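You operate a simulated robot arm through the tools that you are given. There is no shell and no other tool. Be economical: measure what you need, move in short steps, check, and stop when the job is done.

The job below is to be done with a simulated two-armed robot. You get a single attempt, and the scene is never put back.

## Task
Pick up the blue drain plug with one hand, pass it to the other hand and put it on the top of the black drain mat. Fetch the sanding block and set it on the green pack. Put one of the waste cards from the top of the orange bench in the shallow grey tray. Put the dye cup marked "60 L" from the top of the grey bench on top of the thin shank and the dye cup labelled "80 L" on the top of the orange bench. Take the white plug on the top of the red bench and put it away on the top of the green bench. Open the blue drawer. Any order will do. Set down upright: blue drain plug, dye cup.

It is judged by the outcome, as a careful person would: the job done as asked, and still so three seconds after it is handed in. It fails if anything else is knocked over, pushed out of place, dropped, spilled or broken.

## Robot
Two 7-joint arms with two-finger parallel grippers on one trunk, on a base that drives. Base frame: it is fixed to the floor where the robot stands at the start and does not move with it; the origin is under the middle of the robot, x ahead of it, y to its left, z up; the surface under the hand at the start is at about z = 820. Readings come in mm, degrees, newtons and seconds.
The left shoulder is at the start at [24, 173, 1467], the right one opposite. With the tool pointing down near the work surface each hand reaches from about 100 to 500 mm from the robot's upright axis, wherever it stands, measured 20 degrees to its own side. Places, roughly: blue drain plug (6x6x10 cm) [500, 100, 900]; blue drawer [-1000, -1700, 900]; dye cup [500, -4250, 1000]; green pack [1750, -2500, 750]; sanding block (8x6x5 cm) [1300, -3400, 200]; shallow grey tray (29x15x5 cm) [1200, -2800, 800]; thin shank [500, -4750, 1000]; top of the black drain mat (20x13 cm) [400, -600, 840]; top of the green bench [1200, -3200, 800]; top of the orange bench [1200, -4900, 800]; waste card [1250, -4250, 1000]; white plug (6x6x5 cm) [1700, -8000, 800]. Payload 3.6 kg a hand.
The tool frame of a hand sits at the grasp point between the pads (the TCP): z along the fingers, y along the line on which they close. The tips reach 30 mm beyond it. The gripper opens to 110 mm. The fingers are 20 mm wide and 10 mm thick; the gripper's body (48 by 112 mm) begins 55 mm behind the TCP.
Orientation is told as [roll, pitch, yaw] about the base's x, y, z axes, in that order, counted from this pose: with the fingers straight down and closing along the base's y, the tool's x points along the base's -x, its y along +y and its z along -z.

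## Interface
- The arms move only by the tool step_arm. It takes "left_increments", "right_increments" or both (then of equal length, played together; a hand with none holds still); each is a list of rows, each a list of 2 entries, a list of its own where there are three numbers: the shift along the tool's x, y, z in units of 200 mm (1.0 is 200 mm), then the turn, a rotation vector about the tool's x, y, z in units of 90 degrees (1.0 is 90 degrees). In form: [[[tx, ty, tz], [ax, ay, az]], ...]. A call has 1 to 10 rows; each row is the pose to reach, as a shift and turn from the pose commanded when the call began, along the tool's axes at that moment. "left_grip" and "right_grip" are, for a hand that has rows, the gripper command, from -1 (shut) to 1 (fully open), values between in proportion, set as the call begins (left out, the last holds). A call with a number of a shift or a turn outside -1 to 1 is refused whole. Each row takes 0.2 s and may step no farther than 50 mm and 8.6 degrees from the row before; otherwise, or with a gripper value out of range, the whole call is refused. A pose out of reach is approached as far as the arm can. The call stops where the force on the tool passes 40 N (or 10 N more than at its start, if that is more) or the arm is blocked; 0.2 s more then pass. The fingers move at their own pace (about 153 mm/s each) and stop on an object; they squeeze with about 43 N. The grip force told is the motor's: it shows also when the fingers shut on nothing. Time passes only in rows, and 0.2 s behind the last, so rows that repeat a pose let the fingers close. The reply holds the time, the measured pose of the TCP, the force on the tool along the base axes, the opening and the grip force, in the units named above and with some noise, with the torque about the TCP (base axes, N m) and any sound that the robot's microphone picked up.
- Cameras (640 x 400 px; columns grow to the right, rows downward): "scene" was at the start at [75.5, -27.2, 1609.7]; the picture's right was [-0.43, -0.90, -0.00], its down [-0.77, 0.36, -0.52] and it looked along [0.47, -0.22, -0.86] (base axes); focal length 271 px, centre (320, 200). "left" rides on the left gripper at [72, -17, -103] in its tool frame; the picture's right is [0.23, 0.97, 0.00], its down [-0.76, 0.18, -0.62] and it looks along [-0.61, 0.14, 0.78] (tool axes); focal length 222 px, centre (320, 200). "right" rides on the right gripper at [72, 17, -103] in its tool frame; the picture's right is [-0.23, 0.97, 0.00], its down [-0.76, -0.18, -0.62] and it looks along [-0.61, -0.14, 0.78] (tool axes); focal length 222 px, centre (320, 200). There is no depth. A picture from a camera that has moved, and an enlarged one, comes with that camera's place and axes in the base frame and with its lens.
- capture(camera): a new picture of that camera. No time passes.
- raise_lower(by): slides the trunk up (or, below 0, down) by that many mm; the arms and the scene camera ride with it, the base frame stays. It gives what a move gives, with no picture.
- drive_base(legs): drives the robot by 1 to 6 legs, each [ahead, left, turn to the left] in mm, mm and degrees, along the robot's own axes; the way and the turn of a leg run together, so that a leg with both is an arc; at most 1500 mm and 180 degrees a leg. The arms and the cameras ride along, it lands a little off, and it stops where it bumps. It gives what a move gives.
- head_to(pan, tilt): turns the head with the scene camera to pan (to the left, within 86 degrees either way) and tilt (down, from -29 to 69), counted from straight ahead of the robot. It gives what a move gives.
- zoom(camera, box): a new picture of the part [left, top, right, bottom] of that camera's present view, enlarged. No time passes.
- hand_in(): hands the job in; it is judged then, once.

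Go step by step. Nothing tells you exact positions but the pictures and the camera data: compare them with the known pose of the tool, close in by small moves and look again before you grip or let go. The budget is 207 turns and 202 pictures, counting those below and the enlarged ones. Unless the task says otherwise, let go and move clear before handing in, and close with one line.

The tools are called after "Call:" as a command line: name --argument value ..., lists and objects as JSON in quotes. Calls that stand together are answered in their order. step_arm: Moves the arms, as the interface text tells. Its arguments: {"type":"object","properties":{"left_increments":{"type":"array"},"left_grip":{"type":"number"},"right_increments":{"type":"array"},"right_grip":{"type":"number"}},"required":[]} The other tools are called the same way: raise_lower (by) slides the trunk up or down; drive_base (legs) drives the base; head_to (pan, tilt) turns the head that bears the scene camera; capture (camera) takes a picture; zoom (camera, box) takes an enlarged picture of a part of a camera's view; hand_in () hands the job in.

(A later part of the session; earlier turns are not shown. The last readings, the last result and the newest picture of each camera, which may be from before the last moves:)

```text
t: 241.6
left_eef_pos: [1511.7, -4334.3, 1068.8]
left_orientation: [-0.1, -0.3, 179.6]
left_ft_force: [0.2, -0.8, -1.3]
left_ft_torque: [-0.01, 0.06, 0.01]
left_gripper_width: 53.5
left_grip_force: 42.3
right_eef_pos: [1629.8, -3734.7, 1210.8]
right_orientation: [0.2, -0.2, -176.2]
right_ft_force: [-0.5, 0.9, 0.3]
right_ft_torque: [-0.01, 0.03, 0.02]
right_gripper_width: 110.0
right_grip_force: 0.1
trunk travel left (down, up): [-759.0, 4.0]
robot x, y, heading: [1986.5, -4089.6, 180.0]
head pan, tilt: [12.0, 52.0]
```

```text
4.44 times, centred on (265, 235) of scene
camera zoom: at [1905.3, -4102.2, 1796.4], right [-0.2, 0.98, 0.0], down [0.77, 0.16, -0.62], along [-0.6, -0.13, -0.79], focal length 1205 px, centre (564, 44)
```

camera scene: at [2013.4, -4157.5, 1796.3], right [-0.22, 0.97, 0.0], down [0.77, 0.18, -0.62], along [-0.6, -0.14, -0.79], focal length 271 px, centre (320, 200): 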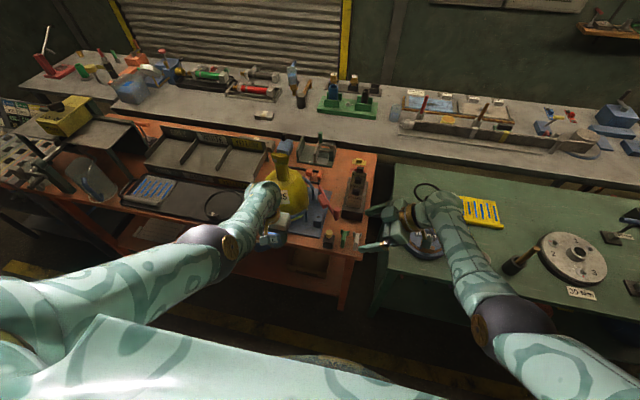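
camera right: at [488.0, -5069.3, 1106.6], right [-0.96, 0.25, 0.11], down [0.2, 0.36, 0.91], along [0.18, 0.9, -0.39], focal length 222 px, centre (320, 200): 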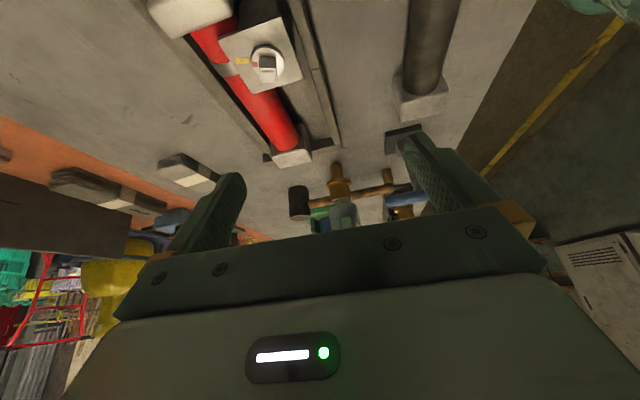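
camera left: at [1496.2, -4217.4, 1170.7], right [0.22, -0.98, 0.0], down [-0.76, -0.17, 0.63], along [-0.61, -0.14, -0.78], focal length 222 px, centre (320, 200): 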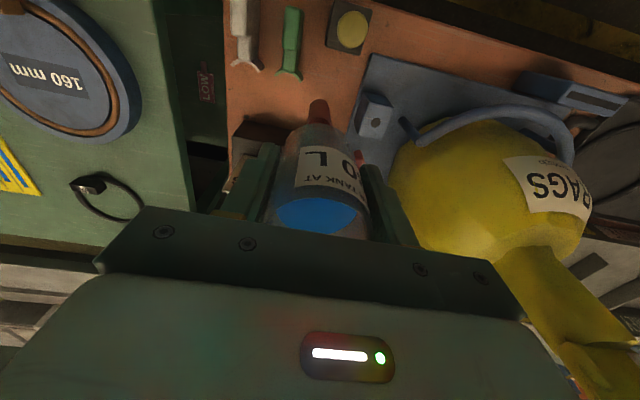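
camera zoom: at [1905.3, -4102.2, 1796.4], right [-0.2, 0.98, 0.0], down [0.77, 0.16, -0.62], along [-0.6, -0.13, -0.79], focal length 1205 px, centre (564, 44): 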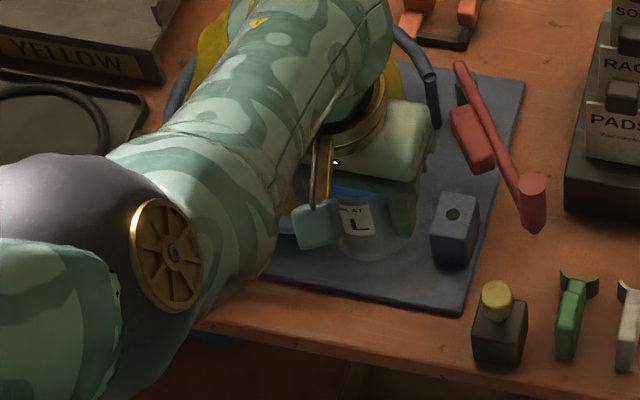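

Call:
raise_lower --by -140

Call:
step_arm --left_increments '[[[0.02, 0, 0], [0, 0, 0]], [[0.045, 0, 0], [0, 0, 0]], [[0.045, 0, 0], [0, 0, 0]]]'

Call:
capture --camera "left"

Call:
zoom --camera "scene" --box '[180, 190, 330, 290]'

```text
t: 243.3
left_eef_pos: [1509.0, -4334.4, 927.3]
left_orientation: [-0.1, -0.1, 179.6]
left_ft_force: [0.1, -0.1, -1.9]
left_ft_torque: [-0.01, 0.0, 0.0]
left_gripper_width: 53.1
left_grip_force: 43.2
right_eef_pos: [1627.5, -3734.7, 1071.7]
right_orientation: [0.3, -0.1, -176.2]
right_ft_force: [0.7, -0.7, 0.4]
right_ft_torque: [0.02, -0.01, -0.01]
right_gripper_width: 109.9
right_grip_force: 0.1
trunk travel left (down, up): [-619.0, 144.0]
robot x, y, heading: [1987.4, -4090.7, 179.9]
head pan, tilt: [12.0, 52.0]
```

```text
t: 244.1
left_eef_pos: [1520.0, -4335.4, 927.7]
left_orientation: [-0.2, -0.1, 179.8]
left_ft_force: [0.8, -0.4, -2.0]
left_ft_torque: [0.02, 0.0, 0.03]
left_gripper_width: 53.1
left_grip_force: 42.9
right_eef_pos: [1626.8, -3734.4, 1070.7]
right_orientation: [0.2, 0.1, -176.2]
right_ft_force: [0.0, -0.4, 0.2]
right_ft_torque: [-0.02, 0.05, -0.02]
right_gripper_width: 110.0
right_grip_force: 0.1
trunk travel left (down, up): [-619.0, 144.0]
robot x, y, heading: [1987.0, -4091.0, 180.0]
head pan, tilt: [12.0, 52.0]
```

```text
59 pictures are left
camera left: at [1591.4, -4319.9, 1030.5], right [0.22, -0.98, 0.0], down [-0.76, -0.17, 0.63], along [-0.61, -0.14, -0.78], focal length 222 px, centre (320, 200)
```

left: 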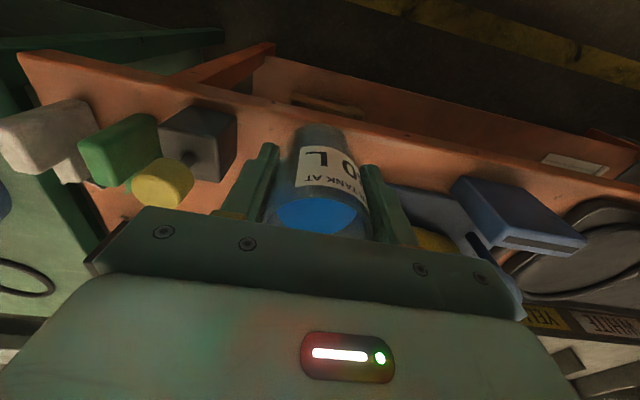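

```text
4.00 times, centred on (255, 240) of scene
camera zoom: at [1899.0, -4103.9, 1656.4], right [-0.2, 0.98, 0.0], down [0.77, 0.16, -0.62], along [-0.6, -0.13, -0.79], focal length 1085 px, centre (580, 40)
```

zoom: 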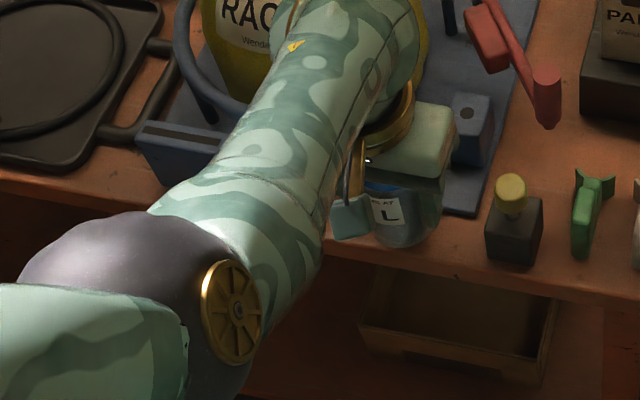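

Call:
step_arm --left_increments '[[[0.012, 0, 0], [0, 0, 0]], [[0.012, 0, 0], [0, 0, 0]]]'

Call:
raise_lower --by -32

Call:
zoom --camera "left" --box '[240, 60, 440, 200]'

Call:
zoom --camera "scene" --box '[220, 200, 310, 270]'

```text
t: 244.7
left_eef_pos: [1521.4, -4335.4, 927.9]
left_orientation: [-0.2, -0.1, 179.7]
left_ft_force: [0.0, 0.0, -2.7]
left_ft_torque: [0.03, -0.04, 0.02]
left_gripper_width: 52.9
left_grip_force: 43.4
right_eef_pos: [1627.3, -3734.3, 1070.8]
right_orientation: [0.2, 0.1, -176.2]
right_ft_force: [0.0, -0.2, -0.5]
right_ft_torque: [0.0, 0.0, 0.0]
right_gripper_width: 110.0
right_grip_force: 0.0
trunk travel left (down, up): [-619.0, 144.0]
robot x, y, heading: [1982.8, -4091.5, 179.8]
head pan, tilt: [12.0, 52.0]
```

```text
t: 245.5
left_eef_pos: [1522.3, -4333.7, 896.1]
left_orientation: [-0.1, -0.4, 179.7]
left_ft_force: [9.0, -0.4, 23.8]
left_ft_torque: [-0.13, -0.14, 0.01]
left_gripper_width: 53.2
left_grip_force: 42.7
right_eef_pos: [1628.7, -3734.0, 1039.6]
right_orientation: [0.1, -0.2, -176.1]
right_ft_force: [0.3, -0.4, 0.1]
right_ft_torque: [0.06, 0.02, -0.01]
right_gripper_width: 109.9
right_grip_force: 0.1
trunk travel left (down, up): [-587.0, 176.0]
robot x, y, heading: [1987.8, -4090.9, 179.8]
head pan, tilt: [12.0, 52.0]
```

```text
2.86 times, centred on (340, 130) of left
camera zoom: at [1594.8, -4319.3, 1000.2], right [0.22, -0.98, 0.0], down [-0.76, -0.17, 0.63], along [-0.61, -0.14, -0.78], focal length 635 px, centre (263, 400)
```

zoom: 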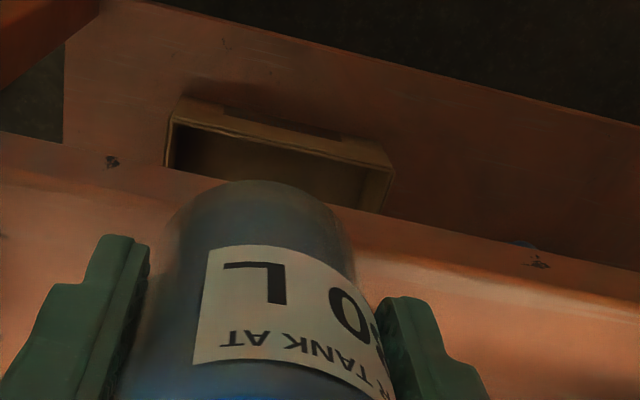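

```text
5.71 times, centred on (265, 235) of scene
camera zoom: at [1900.5, -4103.2, 1624.9], right [-0.2, 0.98, 0.0], down [0.77, 0.16, -0.62], along [-0.6, -0.13, -0.79], focal length 1550 px, centre (634, 0)
```

zoom: 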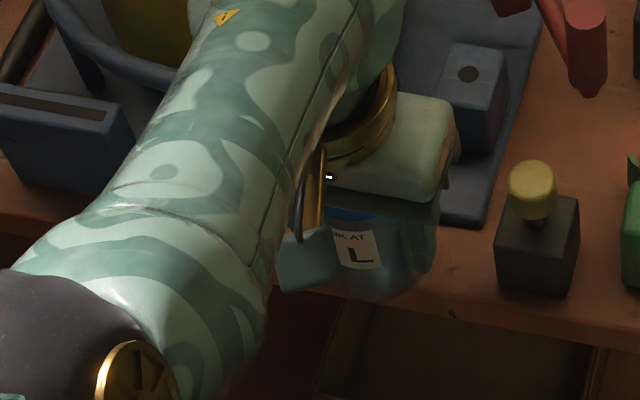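

Call:
raise_lower --by 6

Call:
step_arm --left_increments '[[[0.012, 0, 0], [0, 0, 0]], [[0.02, 0, 0], [0, 0, 0]], [[0.02, 0, 0], [0, 0, 0]]]'

Call:
raise_lower --by -5

```text
t: 246.0
left_eef_pos: [1523.4, -4333.4, 901.2]
left_orientation: [-0.2, -0.2, 179.6]
left_ft_force: [1.0, 0.7, -1.1]
left_ft_torque: [-0.01, 0.02, 0.04]
left_gripper_width: 52.9
left_grip_force: 42.6
right_eef_pos: [1627.5, -3735.7, 1045.0]
right_orientation: [0.1, -0.1, -176.1]
right_ft_force: [0.3, 0.5, -0.1]
right_ft_torque: [0.02, 0.01, -0.02]
right_gripper_width: 109.9
right_grip_force: 0.0
trunk travel left (down, up): [-593.0, 170.0]
robot x, y, heading: [1984.5, -4088.7, 179.6]
head pan, tilt: [12.0, 52.0]
```

```text
t: 246.8
left_eef_pos: [1526.2, -4336.1, 900.8]
left_orientation: [-0.1, -0.2, 179.7]
left_ft_force: [-0.3, -0.2, -1.3]
left_ft_torque: [-0.03, -0.03, 0.01]
left_gripper_width: 53.1
left_grip_force: 42.9
right_eef_pos: [1627.5, -3734.5, 1043.6]
right_orientation: [0.2, -0.1, -176.2]
right_ft_force: [0.1, 0.6, -0.4]
right_ft_torque: [0.0, -0.03, 0.01]
right_gripper_width: 110.2
right_grip_force: 0.0
trunk travel left (down, up): [-593.0, 170.0]
robot x, y, heading: [1989.4, -4089.7, 179.7]
head pan, tilt: [12.0, 52.0]
```

```text
t: 247.4
left_eef_pos: [1526.3, -4333.6, 897.3]
left_orientation: [-0.2, -0.4, 179.7]
left_ft_force: [0.7, -0.3, 10.1]
left_ft_torque: [-0.13, 0.16, 0.08]
left_gripper_width: 53.2
left_grip_force: 43.3
right_eef_pos: [1627.6, -3734.8, 1039.8]
right_orientation: [0.2, -0.2, -176.2]
right_ft_force: [0.0, -0.3, 0.0]
right_ft_torque: [0.01, -0.02, -0.04]
right_gripper_width: 109.9
right_grip_force: 0.0
trunk travel left (down, up): [-588.0, 175.0]
robot x, y, heading: [1988.8, -4089.6, 179.9]
head pan, tilt: [12.0, 52.0]
```

Call:
step_arm --left_increments '[[[0, 0, 0], [0, 0, 0]], [[0, 0, 0], [0, 0, 0]], [[0, 0, 0], [0, 0, 0]]]' --left_grip 0.3

Call:
capture --camera "left"

Call:
zoom --camera "scene" --box '[220, 200, 310, 270]'

```text
t: 248.2
left_eef_pos: [1526.3, -4334.9, 895.9]
left_orientation: [-0.1, -0.2, 179.6]
left_ft_force: [0.5, -0.2, -0.5]
left_ft_torque: [-0.01, 0.02, -0.01]
left_gripper_width: 71.2
left_grip_force: 0.0
right_eef_pos: [1627.0, -3735.6, 1039.9]
right_orientation: [0.3, 0.0, -176.1]
right_ft_force: [-0.3, 0.3, 0.4]
right_ft_torque: [-0.02, -0.01, -0.01]
right_gripper_width: 110.1
right_grip_force: 0.2
trunk travel left (down, up): [-588.0, 175.0]
robot x, y, heading: [1984.1, -4089.7, 179.8]
head pan, tilt: [12.0, 52.0]
```

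```text
55 pictures are left
camera left: at [1597.8, -4319.3, 999.2], right [0.22, -0.98, 0.0], down [-0.76, -0.17, 0.63], along [-0.61, -0.14, -0.78], focal length 222 px, centre (320, 200)
```

left: 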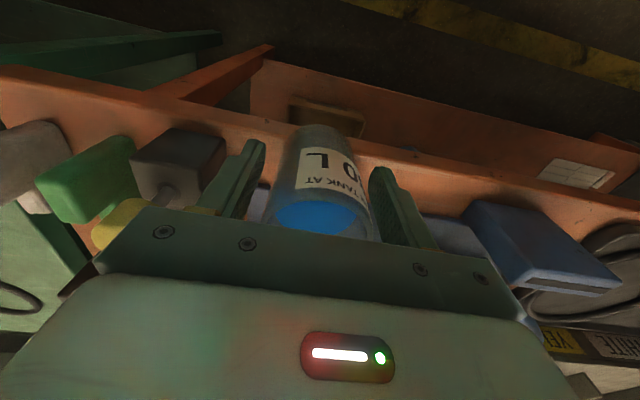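

```text
5.71 times, centred on (265, 235) of scene
camera zoom: at [1897.7, -4103.7, 1625.4], right [-0.2, 0.98, 0.0], down [0.77, 0.16, -0.62], along [-0.6, -0.13, -0.79], focal length 1550 px, centre (634, 0)
```

zoom: 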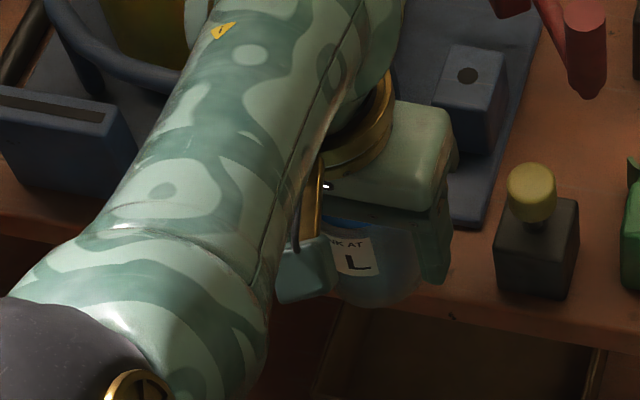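

Call:
raise_lower --by 170

Call:
zoom --camera "left" --box '[220, 60, 420, 200]'

```text
t: 250.1
left_eef_pos: [1525.5, -4334.6, 1065.2]
left_orientation: [-0.1, -0.2, 179.6]
left_ft_force: [0.1, 0.5, 0.4]
left_ft_torque: [0.03, 0.01, -0.01]
left_gripper_width: 71.3
left_grip_force: 0.0
right_eef_pos: [1627.9, -3735.0, 1209.7]
right_orientation: [0.3, 0.0, -176.3]
right_ft_force: [0.8, -0.4, -0.2]
right_ft_torque: [0.01, 0.04, 0.01]
right_gripper_width: 109.9
right_grip_force: 0.0
trunk travel left (down, up): [-758.0, 5.0]
robot x, y, heading: [1985.4, -4093.3, 179.7]
head pan, tilt: [12.0, 52.0]
```

```text
2.86 times, centred on (320, 130) of left
camera zoom: at [1597.8, -4319.2, 1169.0], right [0.22, -0.98, 0.0], down [-0.76, -0.17, 0.63], along [-0.61, -0.14, -0.78], focal length 635 px, centre (320, 400)
```

zoom: 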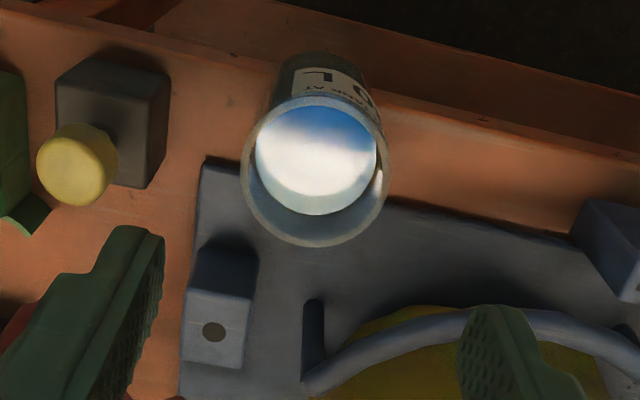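

The 80 L cup stands on the orange bench. Next is the PADS card, whose tab is near [1318, -4177, 968].

Call:
drive_base --legs '[[0, -157, 0], [135, 0, 0]]'

Call:
capture --camera "left"

Call:
zoom --camera "scene" --box '[220, 120, 340, 210]'

```text
t: 252.4
left_eef_pos: [1393.4, -4177.4, 1066.7]
left_orientation: [-0.1, -0.3, 179.4]
left_ft_force: [0.1, -0.5, 0.5]
left_ft_torque: [-0.01, -0.03, 0.0]
left_gripper_width: 71.4
left_grip_force: 0.0
right_eef_pos: [1495.7, -3577.8, 1210.2]
right_orientation: [0.3, -0.1, -176.4]
right_ft_force: [-0.1, 0.1, -0.6]
right_ft_torque: [0.01, 0.0, 0.03]
right_gripper_width: 110.1
right_grip_force: 0.1
trunk travel left (down, up): [-758.0, 5.0]
robot x, y, heading: [1854.1, -3936.0, 179.8]
head pan, tilt: [12.0, 52.0]
```

```text
52 pictures are left
camera left: at [1465.6, -4162.3, 1169.6], right [0.22, -0.98, 0.0], down [-0.76, -0.17, 0.63], along [-0.61, -0.14, -0.78], focal length 222 px, centre (320, 200)
```

left: 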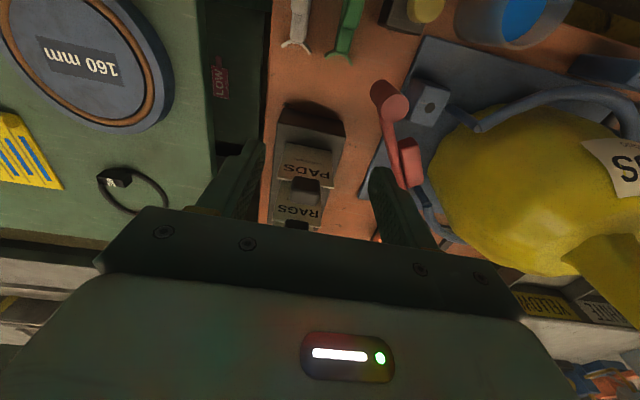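

```text
4.44 times, centred on (280, 165) of scene
camera zoom: at [1770.9, -3947.0, 1795.4], right [-0.2, 0.98, 0.0], down [0.77, 0.16, -0.62], along [-0.6, -0.12, -0.79], focal length 1205 px, centre (498, 356)
```

zoom: 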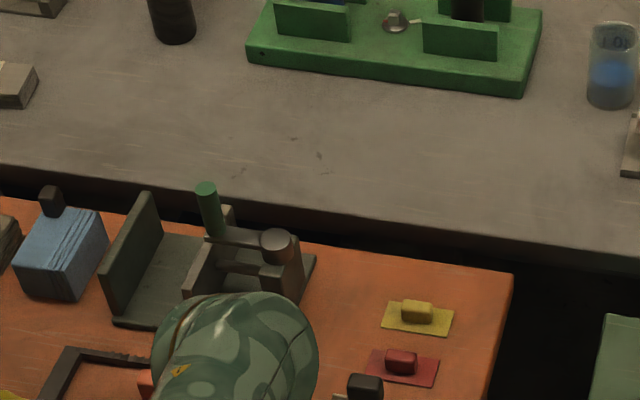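

Call:
zoom --camera "left" --box '[230, 90, 390, 240]'

```text
2.67 times, centred on (310, 165) of left
camera zoom: at [1465.6, -4162.3, 1169.6], right [0.22, -0.98, 0.0], down [-0.76, -0.17, 0.63], along [-0.61, -0.14, -0.78], focal length 592 px, centre (347, 293)
```

zoom: 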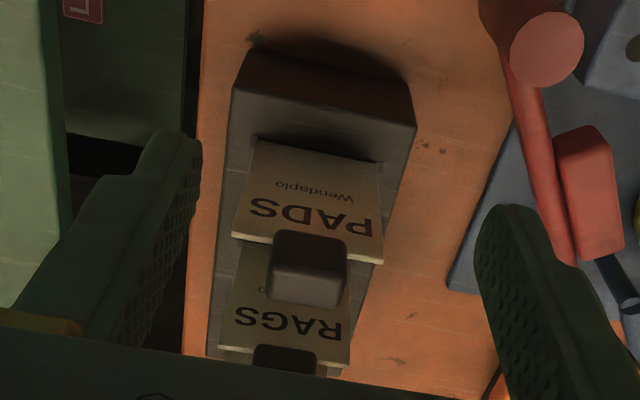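

Call:
drive_base --legs '[[48, 0, 0]]'

Call:
step_arm --left_increments '[[[-0.06, 0, -0.08], [0, 0, 0]], [[-0.13, 0, -0.17], [0, 0, 0]], [[-0.13, 0, -0.17], [0, 0, 0]]]'

Call:
raise_lower --by -70

Call:
zoom --camera "left" --box '[230, 110, 410, 260]'

```text
t: 253.3
left_eef_pos: [1349.2, -4177.7, 1067.7]
left_orientation: [-0.1, -0.5, 179.5]
left_ft_force: [-0.2, 0.1, 0.4]
left_ft_torque: [0.01, 0.05, 0.01]
left_gripper_width: 71.3
left_grip_force: 0.0
right_eef_pos: [1454.7, -3577.4, 1210.3]
right_orientation: [0.1, -0.4, -176.3]
right_ft_force: [1.4, -0.3, 1.0]
right_ft_torque: [0.03, 0.05, -0.01]
right_gripper_width: 110.0
right_grip_force: 0.1
trunk travel left (down, up): [-758.0, 5.0]
robot x, y, heading: [1807.5, -3935.5, 179.6]
head pan, tilt: [12.0, 52.0]
```

```text
t: 254.1
left_eef_pos: [1317.8, -4176.5, 1098.8]
left_orientation: [-0.1, 0.0, 179.5]
left_ft_force: [0.2, -0.1, 0.0]
left_ft_torque: [0.02, -0.01, 0.02]
left_gripper_width: 71.7
left_grip_force: 0.1
right_eef_pos: [1447.0, -3576.2, 1208.5]
right_orientation: [0.1, 0.1, -176.3]
right_ft_force: [0.2, -0.3, 0.3]
right_ft_torque: [0.02, 0.0, -0.01]
right_gripper_width: 109.9
right_grip_force: 0.1
trunk travel left (down, up): [-758.0, 5.0]
robot x, y, heading: [1803.5, -3933.7, 179.4]
head pan, tilt: [12.0, 52.0]
```

```text
t: 255.2
left_eef_pos: [1319.3, -4177.1, 1029.6]
left_orientation: [-0.1, -0.2, 179.4]
left_ft_force: [-0.6, 0.0, 0.2]
left_ft_torque: [0.05, -0.03, 0.0]
left_gripper_width: 71.5
left_grip_force: 0.0
right_eef_pos: [1448.5, -3577.3, 1138.0]
right_orientation: [0.1, 0.0, -176.4]
right_ft_force: [0.4, -0.6, -0.7]
right_ft_torque: [0.0, -0.01, 0.0]
right_gripper_width: 109.9
right_grip_force: 0.2
trunk travel left (down, up): [-688.0, 75.0]
robot x, y, heading: [1805.0, -3939.2, 179.7]
head pan, tilt: [12.0, 52.0]
```

```text
2.67 times, centred on (320, 185) of left
camera zoom: at [1391.1, -4161.9, 1133.0], right [0.22, -0.98, 0.0], down [-0.76, -0.17, 0.62], along [-0.61, -0.13, -0.78], focal length 592 px, centre (320, 240)
```

zoom: 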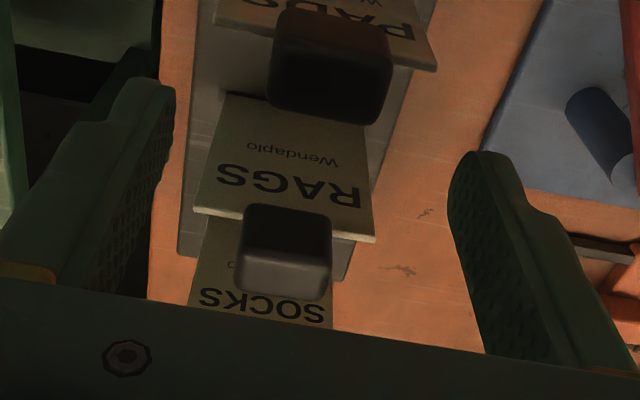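

Call:
step_arm --left_increments '[[[0.04, 0, 0], [0, 0, 0]], [[0.075, 0, 0], [0, 0, 0]], [[0.075, 0, 0.05], [0, 0, 0]]]'

Call:
zoom --camera "left" --box '[230, 90, 410, 240]'

```text
t: 256.0
left_eef_pos: [1333.6, -4176.6, 1021.2]
left_orientation: [-0.3, -0.1, 179.4]
left_ft_force: [-0.5, 0.5, -0.2]
left_ft_torque: [-0.03, -0.01, -0.03]
left_gripper_width: 71.2
left_grip_force: 0.1
right_eef_pos: [1447.6, -3576.4, 1138.7]
right_orientation: [0.1, 0.0, -176.3]
right_ft_force: [0.1, -0.1, -0.6]
right_ft_torque: [0.03, -0.04, 0.0]
right_gripper_width: 109.8
right_grip_force: 0.0
trunk travel left (down, up): [-688.0, 75.0]
robot x, y, heading: [1808.7, -3932.9, 179.7]
head pan, tilt: [12.0, 52.0]
```

```text
2.67 times, centred on (320, 165) of left
camera zoom: at [1405.5, -4162.3, 1123.4], right [0.22, -0.98, 0.0], down [-0.76, -0.17, 0.62], along [-0.61, -0.13, -0.78], focal length 592 px, centre (320, 293)
```

zoom: 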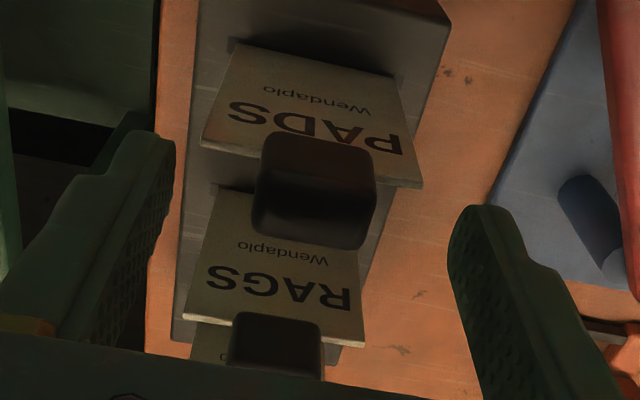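

Call:
step_arm --left_increments '[[[0, 0, 0.02], [0, 0, 0]], [[0, 0, 0.025], [0, 0, 0]]]'

Call:
step_arm --left_increments '[[[0, 0, 0], [0, 0, 0]], [[0, 0, 0], [0, 0, 0]], [[0, 0, 0], [0, 0, 0]], [[0, 0, 0], [0, 0, 0]]]' --left_grip -1

Call:
raise_lower --by 75

Call:
capture --camera "left"

```text
t: 256.6
left_eef_pos: [1334.6, -4176.5, 1014.2]
left_orientation: [-0.2, -0.2, 179.4]
left_ft_force: [1.3, -0.3, -0.2]
left_ft_torque: [-0.03, -0.03, 0.01]
left_gripper_width: 71.6
left_grip_force: 0.1
right_eef_pos: [1448.6, -3578.3, 1138.5]
right_orientation: [0.0, 0.0, -176.3]
right_ft_force: [0.0, 0.0, -0.4]
right_ft_torque: [-0.02, 0.04, 0.0]
right_gripper_width: 109.9
right_grip_force: 0.0
trunk travel left (down, up): [-688.0, 75.0]
robot x, y, heading: [1808.8, -3936.9, 179.7]
head pan, tilt: [12.0, 52.0]
```

```text
t: 257.6
left_eef_pos: [1334.9, -4176.8, 1014.6]
left_orientation: [-0.1, -0.1, 179.5]
left_ft_force: [1.3, -0.5, -0.5]
left_ft_torque: [-0.02, -0.01, 0.01]
left_gripper_width: 26.4
left_grip_force: 43.0
right_eef_pos: [1447.4, -3578.0, 1140.0]
right_orientation: [0.2, 0.0, -176.2]
right_ft_force: [0.1, -0.3, 0.7]
right_ft_torque: [-0.01, 0.0, 0.02]
right_gripper_width: 110.2
right_grip_force: 0.2
trunk travel left (down, up): [-688.0, 75.0]
robot x, y, heading: [1805.8, -3934.8, 179.4]
head pan, tilt: [12.0, 52.0]
```

```text
t: 258.7
left_eef_pos: [1335.5, -4176.5, 1090.1]
left_orientation: [-0.2, 0.0, 179.5]
left_ft_force: [0.1, -0.4, 1.3]
left_ft_torque: [0.01, -0.01, -0.02]
left_gripper_width: 26.4
left_grip_force: 42.8
right_eef_pos: [1449.0, -3577.6, 1214.5]
right_orientation: [0.2, 0.0, -176.3]
right_ft_force: [-0.1, -0.3, 0.1]
right_ft_torque: [0.01, 0.0, -0.03]
right_gripper_width: 110.0
right_grip_force: 0.1
trunk travel left (down, up): [-763.0, 0.0]
robot x, y, heading: [1805.7, -3935.1, 179.7]
head pan, tilt: [12.0, 52.0]
```

```text
47 pictures are left
camera left: at [1406.2, -4162.0, 1192.8], right [0.22, -0.98, 0.0], down [-0.76, -0.17, 0.62], along [-0.61, -0.13, -0.78], focal length 222 px, centre (320, 200)
```

left: 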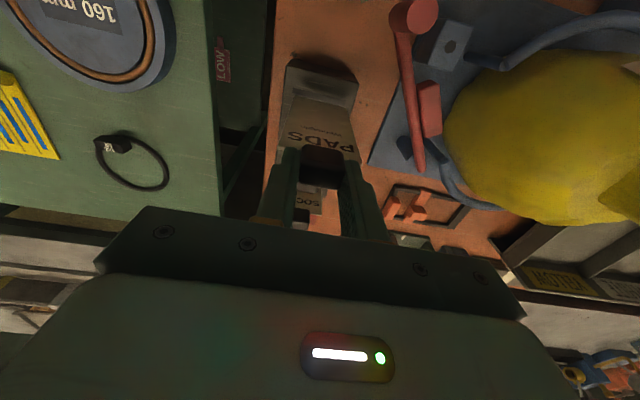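

Card in hand. The tray is best reached with the robot turned partly toward it from about [1790, -3025], so I'll go there.

Call:
drive_base --legs '[[-200, 0, 0], [0, -900, 0], [0, 0, -50]]'

Call:
head_to --pan 20 --tilt 50

Call:
capture --camera "scene"

```text
t: 266.9
left_eef_pos: [1514.2, -2840.3, 1090.3]
left_orientation: [-0.1, 0.0, 130.7]
left_ft_force: [-0.5, 0.4, -1.1]
left_ft_torque: [-0.01, -0.01, -0.02]
left_gripper_width: 26.1
left_grip_force: 43.0
right_eef_pos: [2039.4, -2533.0, 1214.5]
right_orientation: [0.1, 0.0, 134.8]
right_ft_force: [-1.0, -0.2, 0.1]
right_ft_torque: [0.04, -0.02, 0.0]
right_gripper_width: 110.1
right_grip_force: 0.1
trunk travel left (down, up): [-763.0, 0.0]
robot x, y, heading: [2008.8, -3037.0, 130.6]
head pan, tilt: [12.0, 52.0]
```

```text
t: 267.6
left_eef_pos: [1514.3, -2841.2, 1089.7]
left_orientation: [-0.1, -0.2, 130.6]
left_ft_force: [-0.5, 0.3, -0.3]
left_ft_torque: [0.0, 0.01, 0.01]
left_gripper_width: 26.7
left_grip_force: 42.8
right_eef_pos: [2041.2, -2533.7, 1214.1]
right_orientation: [0.1, -0.1, 134.8]
right_ft_force: [-0.3, -1.3, -0.3]
right_ft_torque: [0.02, 0.0, 0.0]
right_gripper_width: 109.9
right_grip_force: 0.2
trunk travel left (down, up): [-763.0, 0.0]
robot x, y, heading: [2006.8, -3035.5, 130.7]
head pan, tilt: [20.0, 50.0]
```

```text
46 pictures are left
camera scene: at [1932.7, -2989.7, 1802.9], right [0.49, 0.87, 0.0], down [0.67, -0.38, -0.64], along [-0.56, 0.31, -0.77], focal length 271 px, centre (320, 200)
```

scene: 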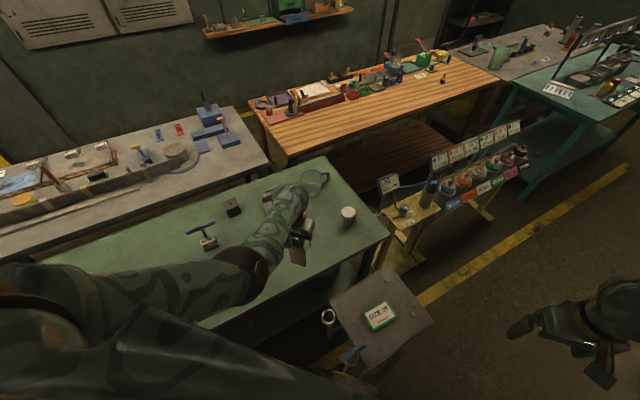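

Call:
zoom --camera "scene" --box '[180, 150, 420, 300]'

Call:
capture --camera "left"

```text
2.67 times, centred on (300, 225) of scene
camera zoom: at [1932.7, -2989.7, 1802.9], right [0.49, 0.87, 0.0], down [0.67, -0.38, -0.64], along [-0.56, 0.31, -0.77], focal length 723 px, centre (373, 133)
```

zoom: 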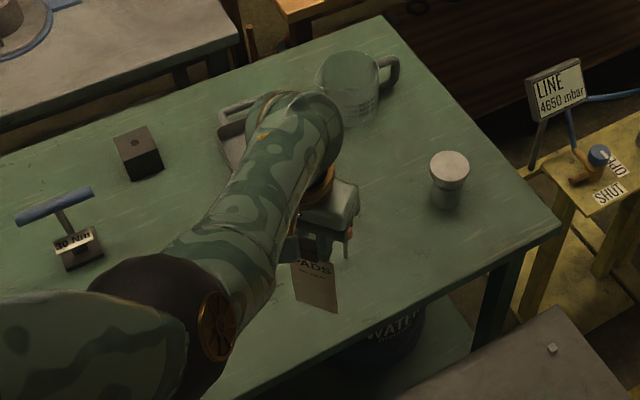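

```text
44 pictures are left
camera left: at [1573.3, -2886.5, 1192.9], right [-0.59, -0.81, 0.0], down [-0.63, 0.46, 0.62], along [-0.5, 0.37, -0.78], focal length 222 px, centre (320, 200)
```

left: 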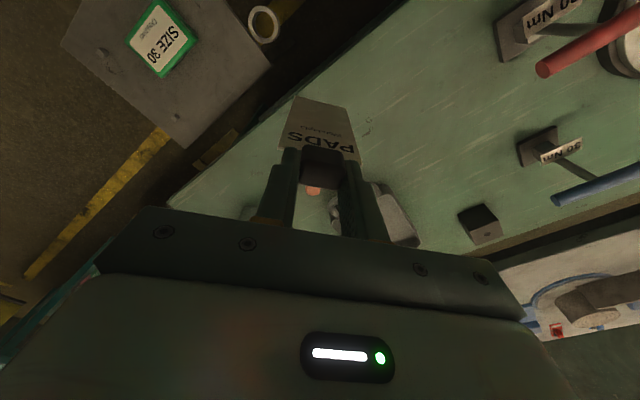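

Call:
drive_base --legs '[[92, 213, 0], [0, 0, -10.6]]'

Call:
step_arm --left_increments '[[[-0.05, 0.03, -0.03], [0, 0, -0.09]], [[-0.1, 0.06, -0.06], [0, 0, -0.18]], [[-0.15, 0.09, -0.1], [0, 0, -0.27]], [[-0.2, 0.12, -0.14], [0, 0, -0.36]], [[-0.25, 0.15, -0.17], [0, 0, -0.45]], [[-0.3, 0.18, -0.2], [0, 0, -0.54]]]'

Call:
capture --camera "left"

```text
t: 270.0
left_eef_pos: [1338.7, -2818.6, 1089.2]
left_orientation: [-0.2, 0.0, 119.7]
left_ft_force: [-0.7, -0.6, -0.1]
left_ft_torque: [0.01, 0.01, 0.02]
left_gripper_width: 26.4
left_grip_force: 43.2
right_eef_pos: [1914.1, -2616.1, 1215.1]
right_orientation: [0.1, 0.0, 124.0]
right_ft_force: [0.9, 0.4, 0.1]
right_ft_torque: [0.01, -0.01, -0.02]
right_gripper_width: 109.9
right_grip_force: 0.0
trunk travel left (down, up): [-763.0, 0.0]
robot x, y, heading: [1787.1, -3103.3, 119.7]
head pan, tilt: [20.0, 50.0]
```

```text
t: 271.4
left_eef_pos: [1281.6, -2791.2, 1132.1]
left_orientation: [-0.1, 0.0, 168.6]
left_ft_force: [-0.1, 0.2, -0.1]
left_ft_torque: [0.05, -0.03, 0.0]
left_gripper_width: 26.5
left_grip_force: 43.1
left hand out of reach, approached as far as the arm can: row 6
right_eef_pos: [1915.4, -2616.1, 1213.9]
right_orientation: [0.2, 0.0, 123.9]
right_ft_force: [0.6, 0.2, -0.2]
right_ft_torque: [0.0, 0.02, -0.03]
right_gripper_width: 110.2
right_grip_force: 0.1
trunk travel left (down, up): [-763.0, 0.0]
robot x, y, heading: [1788.0, -3105.6, 120.1]
head pan, tilt: [20.0, 50.0]
```

```text
43 pictures are left
camera left: at [1354.2, -2791.7, 1235.2], right [0.03, -1.0, 0.0], down [-0.78, -0.02, 0.62], along [-0.62, -0.01, -0.78], focal length 222 px, centre (320, 200)
```

left: 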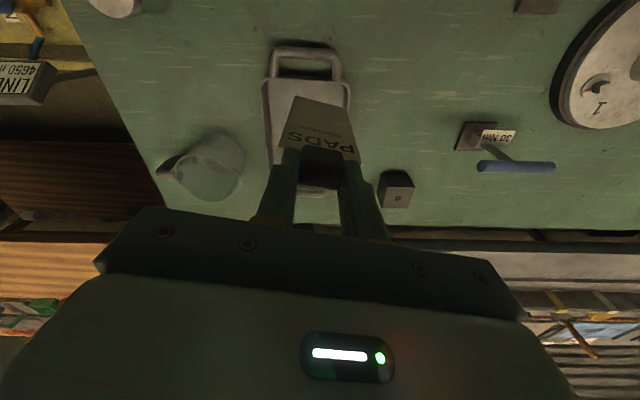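

Call:
step_arm --left_increments '[[[-0.04, 0, -0.02], [0, -0.078, 0]], [[-0.08, 0.002, -0.04], [0, -0.156, 0]], [[-0.12, 0.004, -0.06], [0, -0.234, 0]], [[-0.17, 0.008, -0.08], [0, -0.312, 0]], [[-0.207, 0.01, -0.1], [0, -0.39, 0]]]'

Call:
raise_lower --by -110

Call:
capture --camera "left"

Call:
zoom --camera "scene" --box '[140, 140, 380, 290]'

```text
t: 272.6
left_eef_pos: [1240.2, -2786.1, 1153.8]
left_orientation: [-0.2, -35.2, 168.6]
left_ft_force: [0.6, -0.2, -1.1]
left_ft_torque: [0.03, -0.04, 0.0]
left_gripper_width: 26.4
left_grip_force: 42.8
right_eef_pos: [1915.8, -2615.6, 1214.9]
right_orientation: [0.2, 0.0, 123.9]
right_ft_force: [0.3, -0.3, 0.8]
right_ft_torque: [-0.02, 0.03, -0.01]
right_gripper_width: 110.0
right_grip_force: 0.0
trunk travel left (down, up): [-763.0, 0.0]
robot x, y, heading: [1787.2, -3103.5, 120.1]
head pan, tilt: [20.0, 50.0]
```

```text
t: 274.0
left_eef_pos: [1239.3, -2785.7, 1042.6]
left_orientation: [-0.3, -35.2, 168.5]
left_ft_force: [0.8, -0.6, -0.3]
left_ft_torque: [0.02, -0.02, 0.0]
left_gripper_width: 26.4
left_grip_force: 42.7
right_eef_pos: [1914.6, -2615.3, 1105.1]
right_orientation: [0.2, 0.0, 123.9]
right_ft_force: [0.3, -0.6, -0.5]
right_ft_torque: [0.0, -0.01, -0.01]
right_gripper_width: 110.1
right_grip_force: 0.2
trunk travel left (down, up): [-653.0, 110.0]
robot x, y, heading: [1786.4, -3103.7, 120.0]
head pan, tilt: [20.0, 50.0]
```

```text
42 pictures are left
camera left: at [1357.7, -2794.6, 1085.2], right [-0.02, -0.99, -0.13], down [-0.3, -0.12, 0.95], along [-0.96, 0.05, -0.29], focal length 222 px, centre (320, 200)
```

left: 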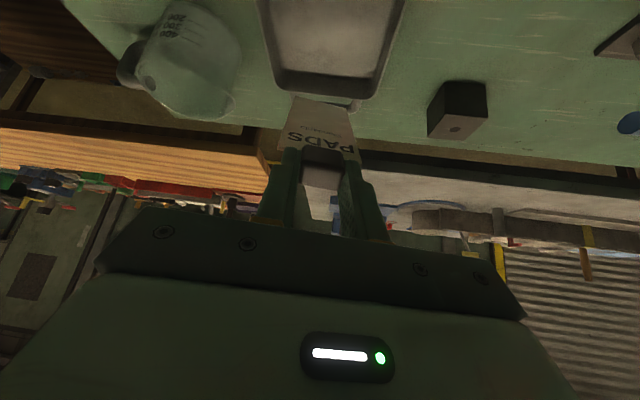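

```text
2.67 times, centred on (260, 215) of scene
camera zoom: at [1721.6, -3042.0, 1693.3], right [0.64, 0.76, 0.0], down [0.59, -0.49, -0.64], along [-0.49, 0.41, -0.77], focal length 723 px, centre (480, 160)
```

zoom: 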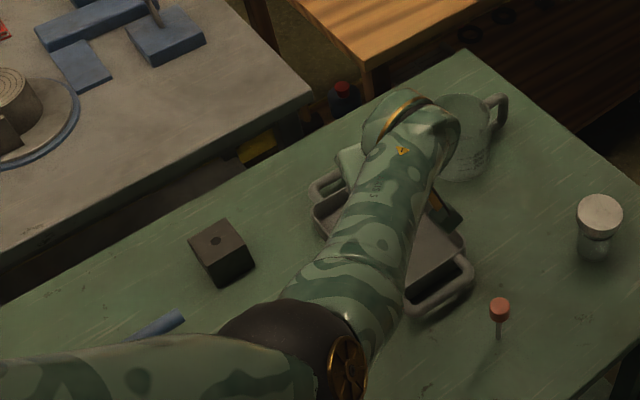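

Call:
raise_lower --by -78

Call:
capture --camera "left"

```text
t: 275.2
left_eef_pos: [1238.6, -2785.9, 965.1]
left_orientation: [-0.3, -35.1, 168.6]
left_ft_force: [0.1, -0.5, -0.4]
left_ft_torque: [0.0, -0.02, -0.01]
left_gripper_width: 26.5
left_grip_force: 42.5
right_eef_pos: [1914.7, -2615.9, 1026.3]
right_orientation: [0.2, -0.1, 123.9]
right_ft_force: [-0.3, 0.6, -0.4]
right_ft_torque: [0.03, -0.01, 0.01]
right_gripper_width: 110.0
right_grip_force: 0.1
trunk travel left (down, up): [-575.0, 188.0]
robot x, y, heading: [1786.4, -3106.9, 119.9]
head pan, tilt: [20.0, 50.0]
```

```text
40 pictures are left
camera left: at [1357.5, -2794.7, 1007.4], right [-0.01, -0.99, -0.13], down [-0.3, -0.12, 0.95], along [-0.96, 0.05, -0.29], focal length 222 px, centre (320, 200)
```

left: 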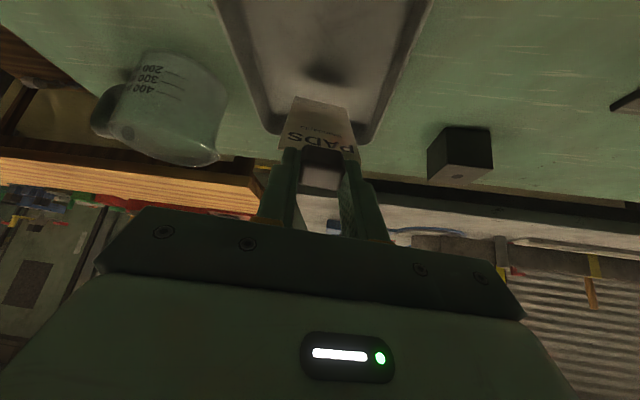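

Call:
raise_lower --by -20

Call:
step_arm --left_increments '[[[0, 0, 0], [0, 0, 0]], [[0, 0, 0], [0, 0, 0]], [[0, 0, 0], [0, 0, 0]]]' --left_grip 0.0

Call:
capture --camera "left"

```text
t: 275.9
left_eef_pos: [1239.3, -2784.6, 944.6]
left_orientation: [-0.3, -35.1, 168.5]
left_ft_force: [-0.7, 0.0, -0.2]
left_ft_torque: [0.0, -0.02, -0.02]
left_gripper_width: 26.4
left_grip_force: 43.0
right_eef_pos: [1914.8, -2616.0, 1006.3]
right_orientation: [0.2, 0.0, 123.9]
right_ft_force: [0.5, -1.1, -0.7]
right_ft_torque: [-0.01, 0.02, 0.01]
right_gripper_width: 109.9
right_grip_force: 0.0
trunk travel left (down, up): [-555.0, 208.0]
robot x, y, heading: [1787.1, -3098.9, 119.6]
head pan, tilt: [20.0, 50.0]
```

```text
t: 276.7
left_eef_pos: [1239.3, -2785.7, 943.0]
left_orientation: [-0.2, -35.1, 168.4]
left_ft_force: [-0.7, -0.4, 0.2]
left_ft_torque: [0.01, -0.04, -0.02]
left_gripper_width: 54.8
left_grip_force: 0.1
right_eef_pos: [1915.0, -2615.4, 1006.3]
right_orientation: [0.1, 0.0, 123.9]
right_ft_force: [-0.3, -0.8, 1.5]
right_ft_torque: [-0.02, -0.02, 0.0]
right_gripper_width: 110.1
right_grip_force: 0.0
trunk travel left (down, up): [-555.0, 208.0]
robot x, y, heading: [1787.3, -3106.4, 119.9]
head pan, tilt: [20.0, 50.0]
```

```text
39 pictures are left
camera left: at [1357.8, -2794.7, 986.9], right [-0.01, -0.99, -0.13], down [-0.3, -0.12, 0.95], along [-0.95, 0.05, -0.29], focal length 222 px, centre (320, 200)
```

left: 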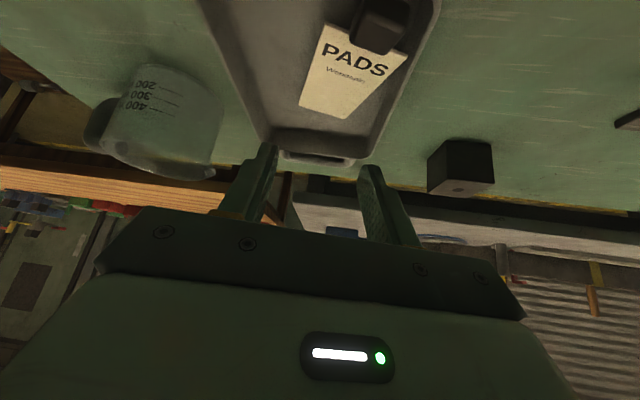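

The card lies in the tray. Next I'll raise up, level the hand, back off, and look at the shelf under the green bench for the sanding block.

Call:
raise_lower --by 150

Call:
step_arm --left_increments '[[[0.06, 0, 0.02], [0, 0.078, 0]], [[0.12, 0, 0.04], [0, 0.156, 0]], [[0.18, 0, 0.06], [0, 0.234, 0]], [[0.24, 0, 0.08], [0, 0.312, 0]], [[0.3, 0, 0.1], [0, 0.39, 0]]]'

Call:
drive_base --legs '[[-150, -300, 0], [0, 0, 60], [-150, 250, 0]]'

Call:
head_to --pan 0 --tilt 45

Call:
capture --camera "scene"

```text
t: 278.4
left_eef_pos: [1240.5, -2786.4, 1093.9]
left_orientation: [-0.2, -35.2, 168.6]
left_ft_force: [0.7, 0.3, -0.5]
left_ft_torque: [-0.02, 0.0, -0.03]
left_gripper_width: 55.1
left_grip_force: 0.1
right_eef_pos: [1915.9, -2614.9, 1156.5]
right_orientation: [0.2, -0.1, 123.9]
right_ft_force: [-0.6, 0.3, 0.2]
right_ft_torque: [0.01, 0.01, 0.0]
right_gripper_width: 109.8
right_grip_force: 0.0
trunk travel left (down, up): [-705.0, 58.0]
robot x, y, heading: [1788.2, -3105.8, 119.6]
head pan, tilt: [20.0, 50.0]
```

```text
t: 279.6
left_eef_pos: [1281.8, -2818.2, 1045.8]
left_orientation: [-0.3, 0.1, 168.3]
left_ft_force: [-1.1, 0.0, 0.7]
left_ft_torque: [-0.02, 0.02, -0.02]
left_gripper_width: 55.1
left_grip_force: 0.1
left hand out of reach, approached as far as the arm can: row 4, 5
right_eef_pos: [1914.4, -2615.6, 1157.1]
right_orientation: [0.2, 0.0, 123.9]
right_ft_force: [0.4, -0.1, -1.0]
right_ft_torque: [0.0, 0.01, -0.01]
right_gripper_width: 109.9
right_grip_force: 0.1
trunk travel left (down, up): [-705.0, 58.0]
robot x, y, heading: [1786.6, -3105.3, 120.0]
head pan, tilt: [20.0, 50.0]
```

```text
t: 286.1
left_eef_pos: [1770.8, -3625.5, 1044.9]
left_orientation: [-0.2, -0.1, -131.9]
left_ft_force: [0.0, 0.2, 0.8]
left_ft_torque: [-0.01, -0.01, 0.02]
left_gripper_width: 55.0
left_grip_force: 0.0
right_eef_pos: [1912.6, -2975.5, 1156.8]
right_orientation: [0.2, 0.0, -176.4]
right_ft_force: [-0.8, 0.4, 0.3]
right_ft_torque: [0.01, 0.0, -0.03]
right_gripper_width: 109.9
right_grip_force: 0.1
trunk travel left (down, up): [-705.0, 58.0]
robot x, y, heading: [2269.7, -3335.0, 179.7]
head pan, tilt: [20.0, 50.0]
```

```text
t: 286.9
left_eef_pos: [1769.5, -3627.7, 1043.4]
left_orientation: [-0.3, 0.0, -131.9]
left_ft_force: [-0.2, -0.1, -0.9]
left_ft_torque: [-0.01, -0.03, -0.03]
left_gripper_width: 54.9
left_grip_force: 0.1
right_eef_pos: [1913.3, -2976.6, 1157.1]
right_orientation: [0.1, 0.1, -176.3]
right_ft_force: [-0.4, 0.1, -1.0]
right_ft_torque: [-0.02, 0.0, 0.01]
right_gripper_width: 110.3
right_grip_force: 0.2
trunk travel left (down, up): [-705.0, 58.0]
robot x, y, heading: [2272.0, -3333.3, 179.7]
head pan, tilt: [0.0, 45.0]
```

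```text
38 pictures are left
camera scene: at [2178.0, -3331.3, 1752.0], right [0.01, 1.0, 0.0], down [0.71, 0.0, -0.71], along [-0.71, 0.0, -0.71], focal length 271 px, centre (320, 200)
```

scene: 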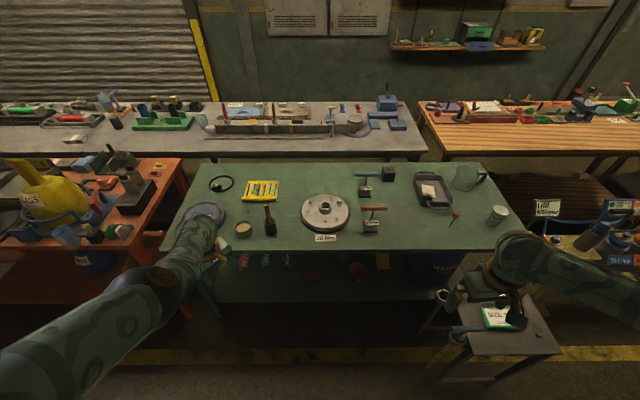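

Call:
zoom --camera "scene" --box '[190, 230, 450, 350]'

```text
2.46 times, centred on (320, 290) of scene
camera zoom: at [2178.0, -3331.3, 1752.0], right [0.01, 1.0, 0.0], down [0.71, 0.0, -0.71], along [-0.71, 0.0, -0.71], focal length 668 px, centre (320, -22)
```

zoom: 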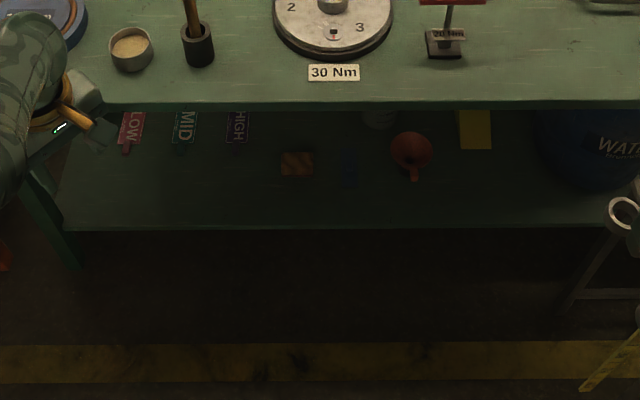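

Call:
step_arm --left_increments '[[[0.04, 0.155, -0.03], [0, 0, 0.09]], [[0.08, 0.31, -0.065], [0, 0, 0.18]], [[0.117, 0.465, -0.1], [0, 0, 0.27]], [[0.156, 0.62, -0.13], [0, 0, 0.36]], [[0.195, 0.775, -0.165], [0, 0, 0.45]], [[0.234, 0.93, -0.2], [0, 0, 0.533]]]'

Call:
step_arm --left_increments '[[[0.19, 0.1, -0.04], [0, 0, 0]], [[0.38, 0.2, -0.08], [0, 0, 0]], [[0.57, 0.3, -0.12], [0, 0, 0]], [[0.76, 0.4, -0.16], [0, 0, 0]], [[0.95, 0.5, -0.2], [0, 0, 0]]]'

```text
t: 288.5
left_eef_pos: [1894.5, -3743.3, 1126.7]
left_orientation: [2.1, -5.9, -178.8]
left_ft_force: [0.0, -0.3, -0.1]
left_ft_torque: [0.03, 0.0, 0.01]
left_gripper_width: 55.1
left_grip_force: 0.1
right_eef_pos: [1913.1, -2975.4, 1155.8]
right_orientation: [0.1, 0.0, -176.4]
right_ft_force: [-0.1, -0.2, 0.1]
right_ft_torque: [-0.03, -0.01, -0.03]
right_gripper_width: 110.4
right_grip_force: 0.0
trunk travel left (down, up): [-705.0, 58.0]
robot x, y, heading: [2268.1, -3332.5, 179.4]
head pan, tilt: [0.0, 45.0]
stopped in row 6 (left hand): the arm was blocked; the commanded pose is now the measured one
```

```text
t: 289.7
left_eef_pos: [2091.6, -3833.3, 1146.7]
left_orientation: [1.4, -5.6, -179.2]
left_ft_force: [0.2, -0.5, 0.2]
left_ft_torque: [0.03, -0.02, 0.0]
left_gripper_width: 54.9
left_grip_force: 0.0
right_eef_pos: [1913.4, -2977.6, 1155.9]
right_orientation: [0.2, -0.1, -176.3]
right_ft_force: [0.7, 0.4, 0.5]
right_ft_torque: [0.0, 0.01, -0.03]
right_gripper_width: 110.2
right_grip_force: 0.1
trunk travel left (down, up): [-705.0, 58.0]
robot x, y, heading: [2270.3, -3334.5, 180.0]
head pan, tilt: [0.0, 45.0]
```

Call:
drive_base --legs '[[265, 229, 0]]'

Call:
raise_lower --by -690

Call:
head_to --pan -10 --tilt 45

Call:
capture --camera "scene"

Call:
capture --camera "right"

```text
t: 291.9
left_eef_pos: [1819.5, -4060.1, 1147.1]
left_orientation: [1.6, -5.6, -179.0]
left_ft_force: [1.2, -0.6, 0.9]
left_ft_torque: [-0.03, 0.01, 0.01]
left_gripper_width: 54.9
left_grip_force: 0.1
right_eef_pos: [1646.5, -3201.8, 1155.9]
right_orientation: [0.1, 0.1, -176.4]
right_ft_force: [-0.2, 0.9, -0.4]
right_ft_torque: [0.01, -0.01, 0.02]
right_gripper_width: 109.9
right_grip_force: 0.1
trunk travel left (down, up): [-705.0, 58.0]
robot x, y, heading: [2003.3, -3556.7, 179.3]
head pan, tilt: [0.0, 45.0]
```

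```text
refused: -690 is not a number from -400 to 400
```

```text
t: 292.7
left_eef_pos: [1819.7, -4060.3, 1147.3]
left_orientation: [1.6, -5.5, -179.0]
left_ft_force: [0.1, 0.8, -0.2]
left_ft_torque: [0.0, -0.01, 0.0]
left_gripper_width: 55.2
left_grip_force: 0.1
right_eef_pos: [1645.2, -3202.4, 1155.4]
right_orientation: [0.1, 0.0, -176.4]
right_ft_force: [-0.7, 0.5, 0.5]
right_ft_torque: [0.02, -0.02, 0.0]
right_gripper_width: 110.0
right_grip_force: 0.0
trunk travel left (down, up): [-705.0, 58.0]
robot x, y, heading: [2005.4, -3558.2, 179.4]
head pan, tilt: [-10.0, 45.0]
```

```text
36 pictures are left
camera scene: at [1910.3, -3543.6, 1752.0], right [0.18, 0.98, 0.0], down [0.7, -0.13, -0.71], along [-0.69, 0.13, -0.71], focal length 271 px, centre (320, 200)
```

scene: 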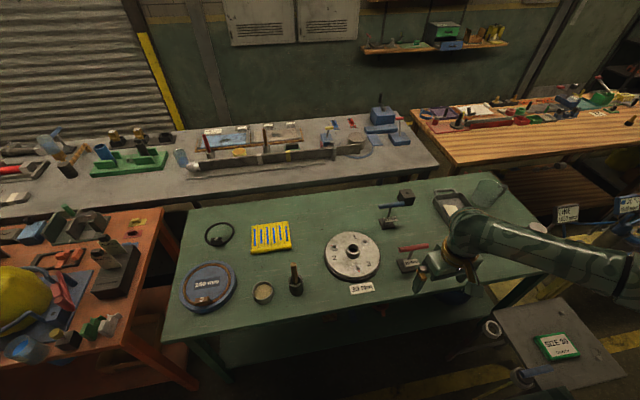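

```text
35 pictures are left
camera right: at [1718.2, -3215.1, 1260.4], right [-0.17, -0.99, 0.0], down [-0.77, 0.13, 0.62], along [-0.61, 0.1, -0.78], focal length 222 px, centre (320, 200)
```

right: 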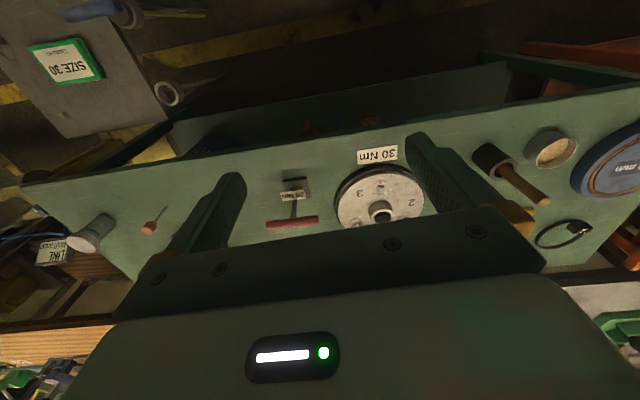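

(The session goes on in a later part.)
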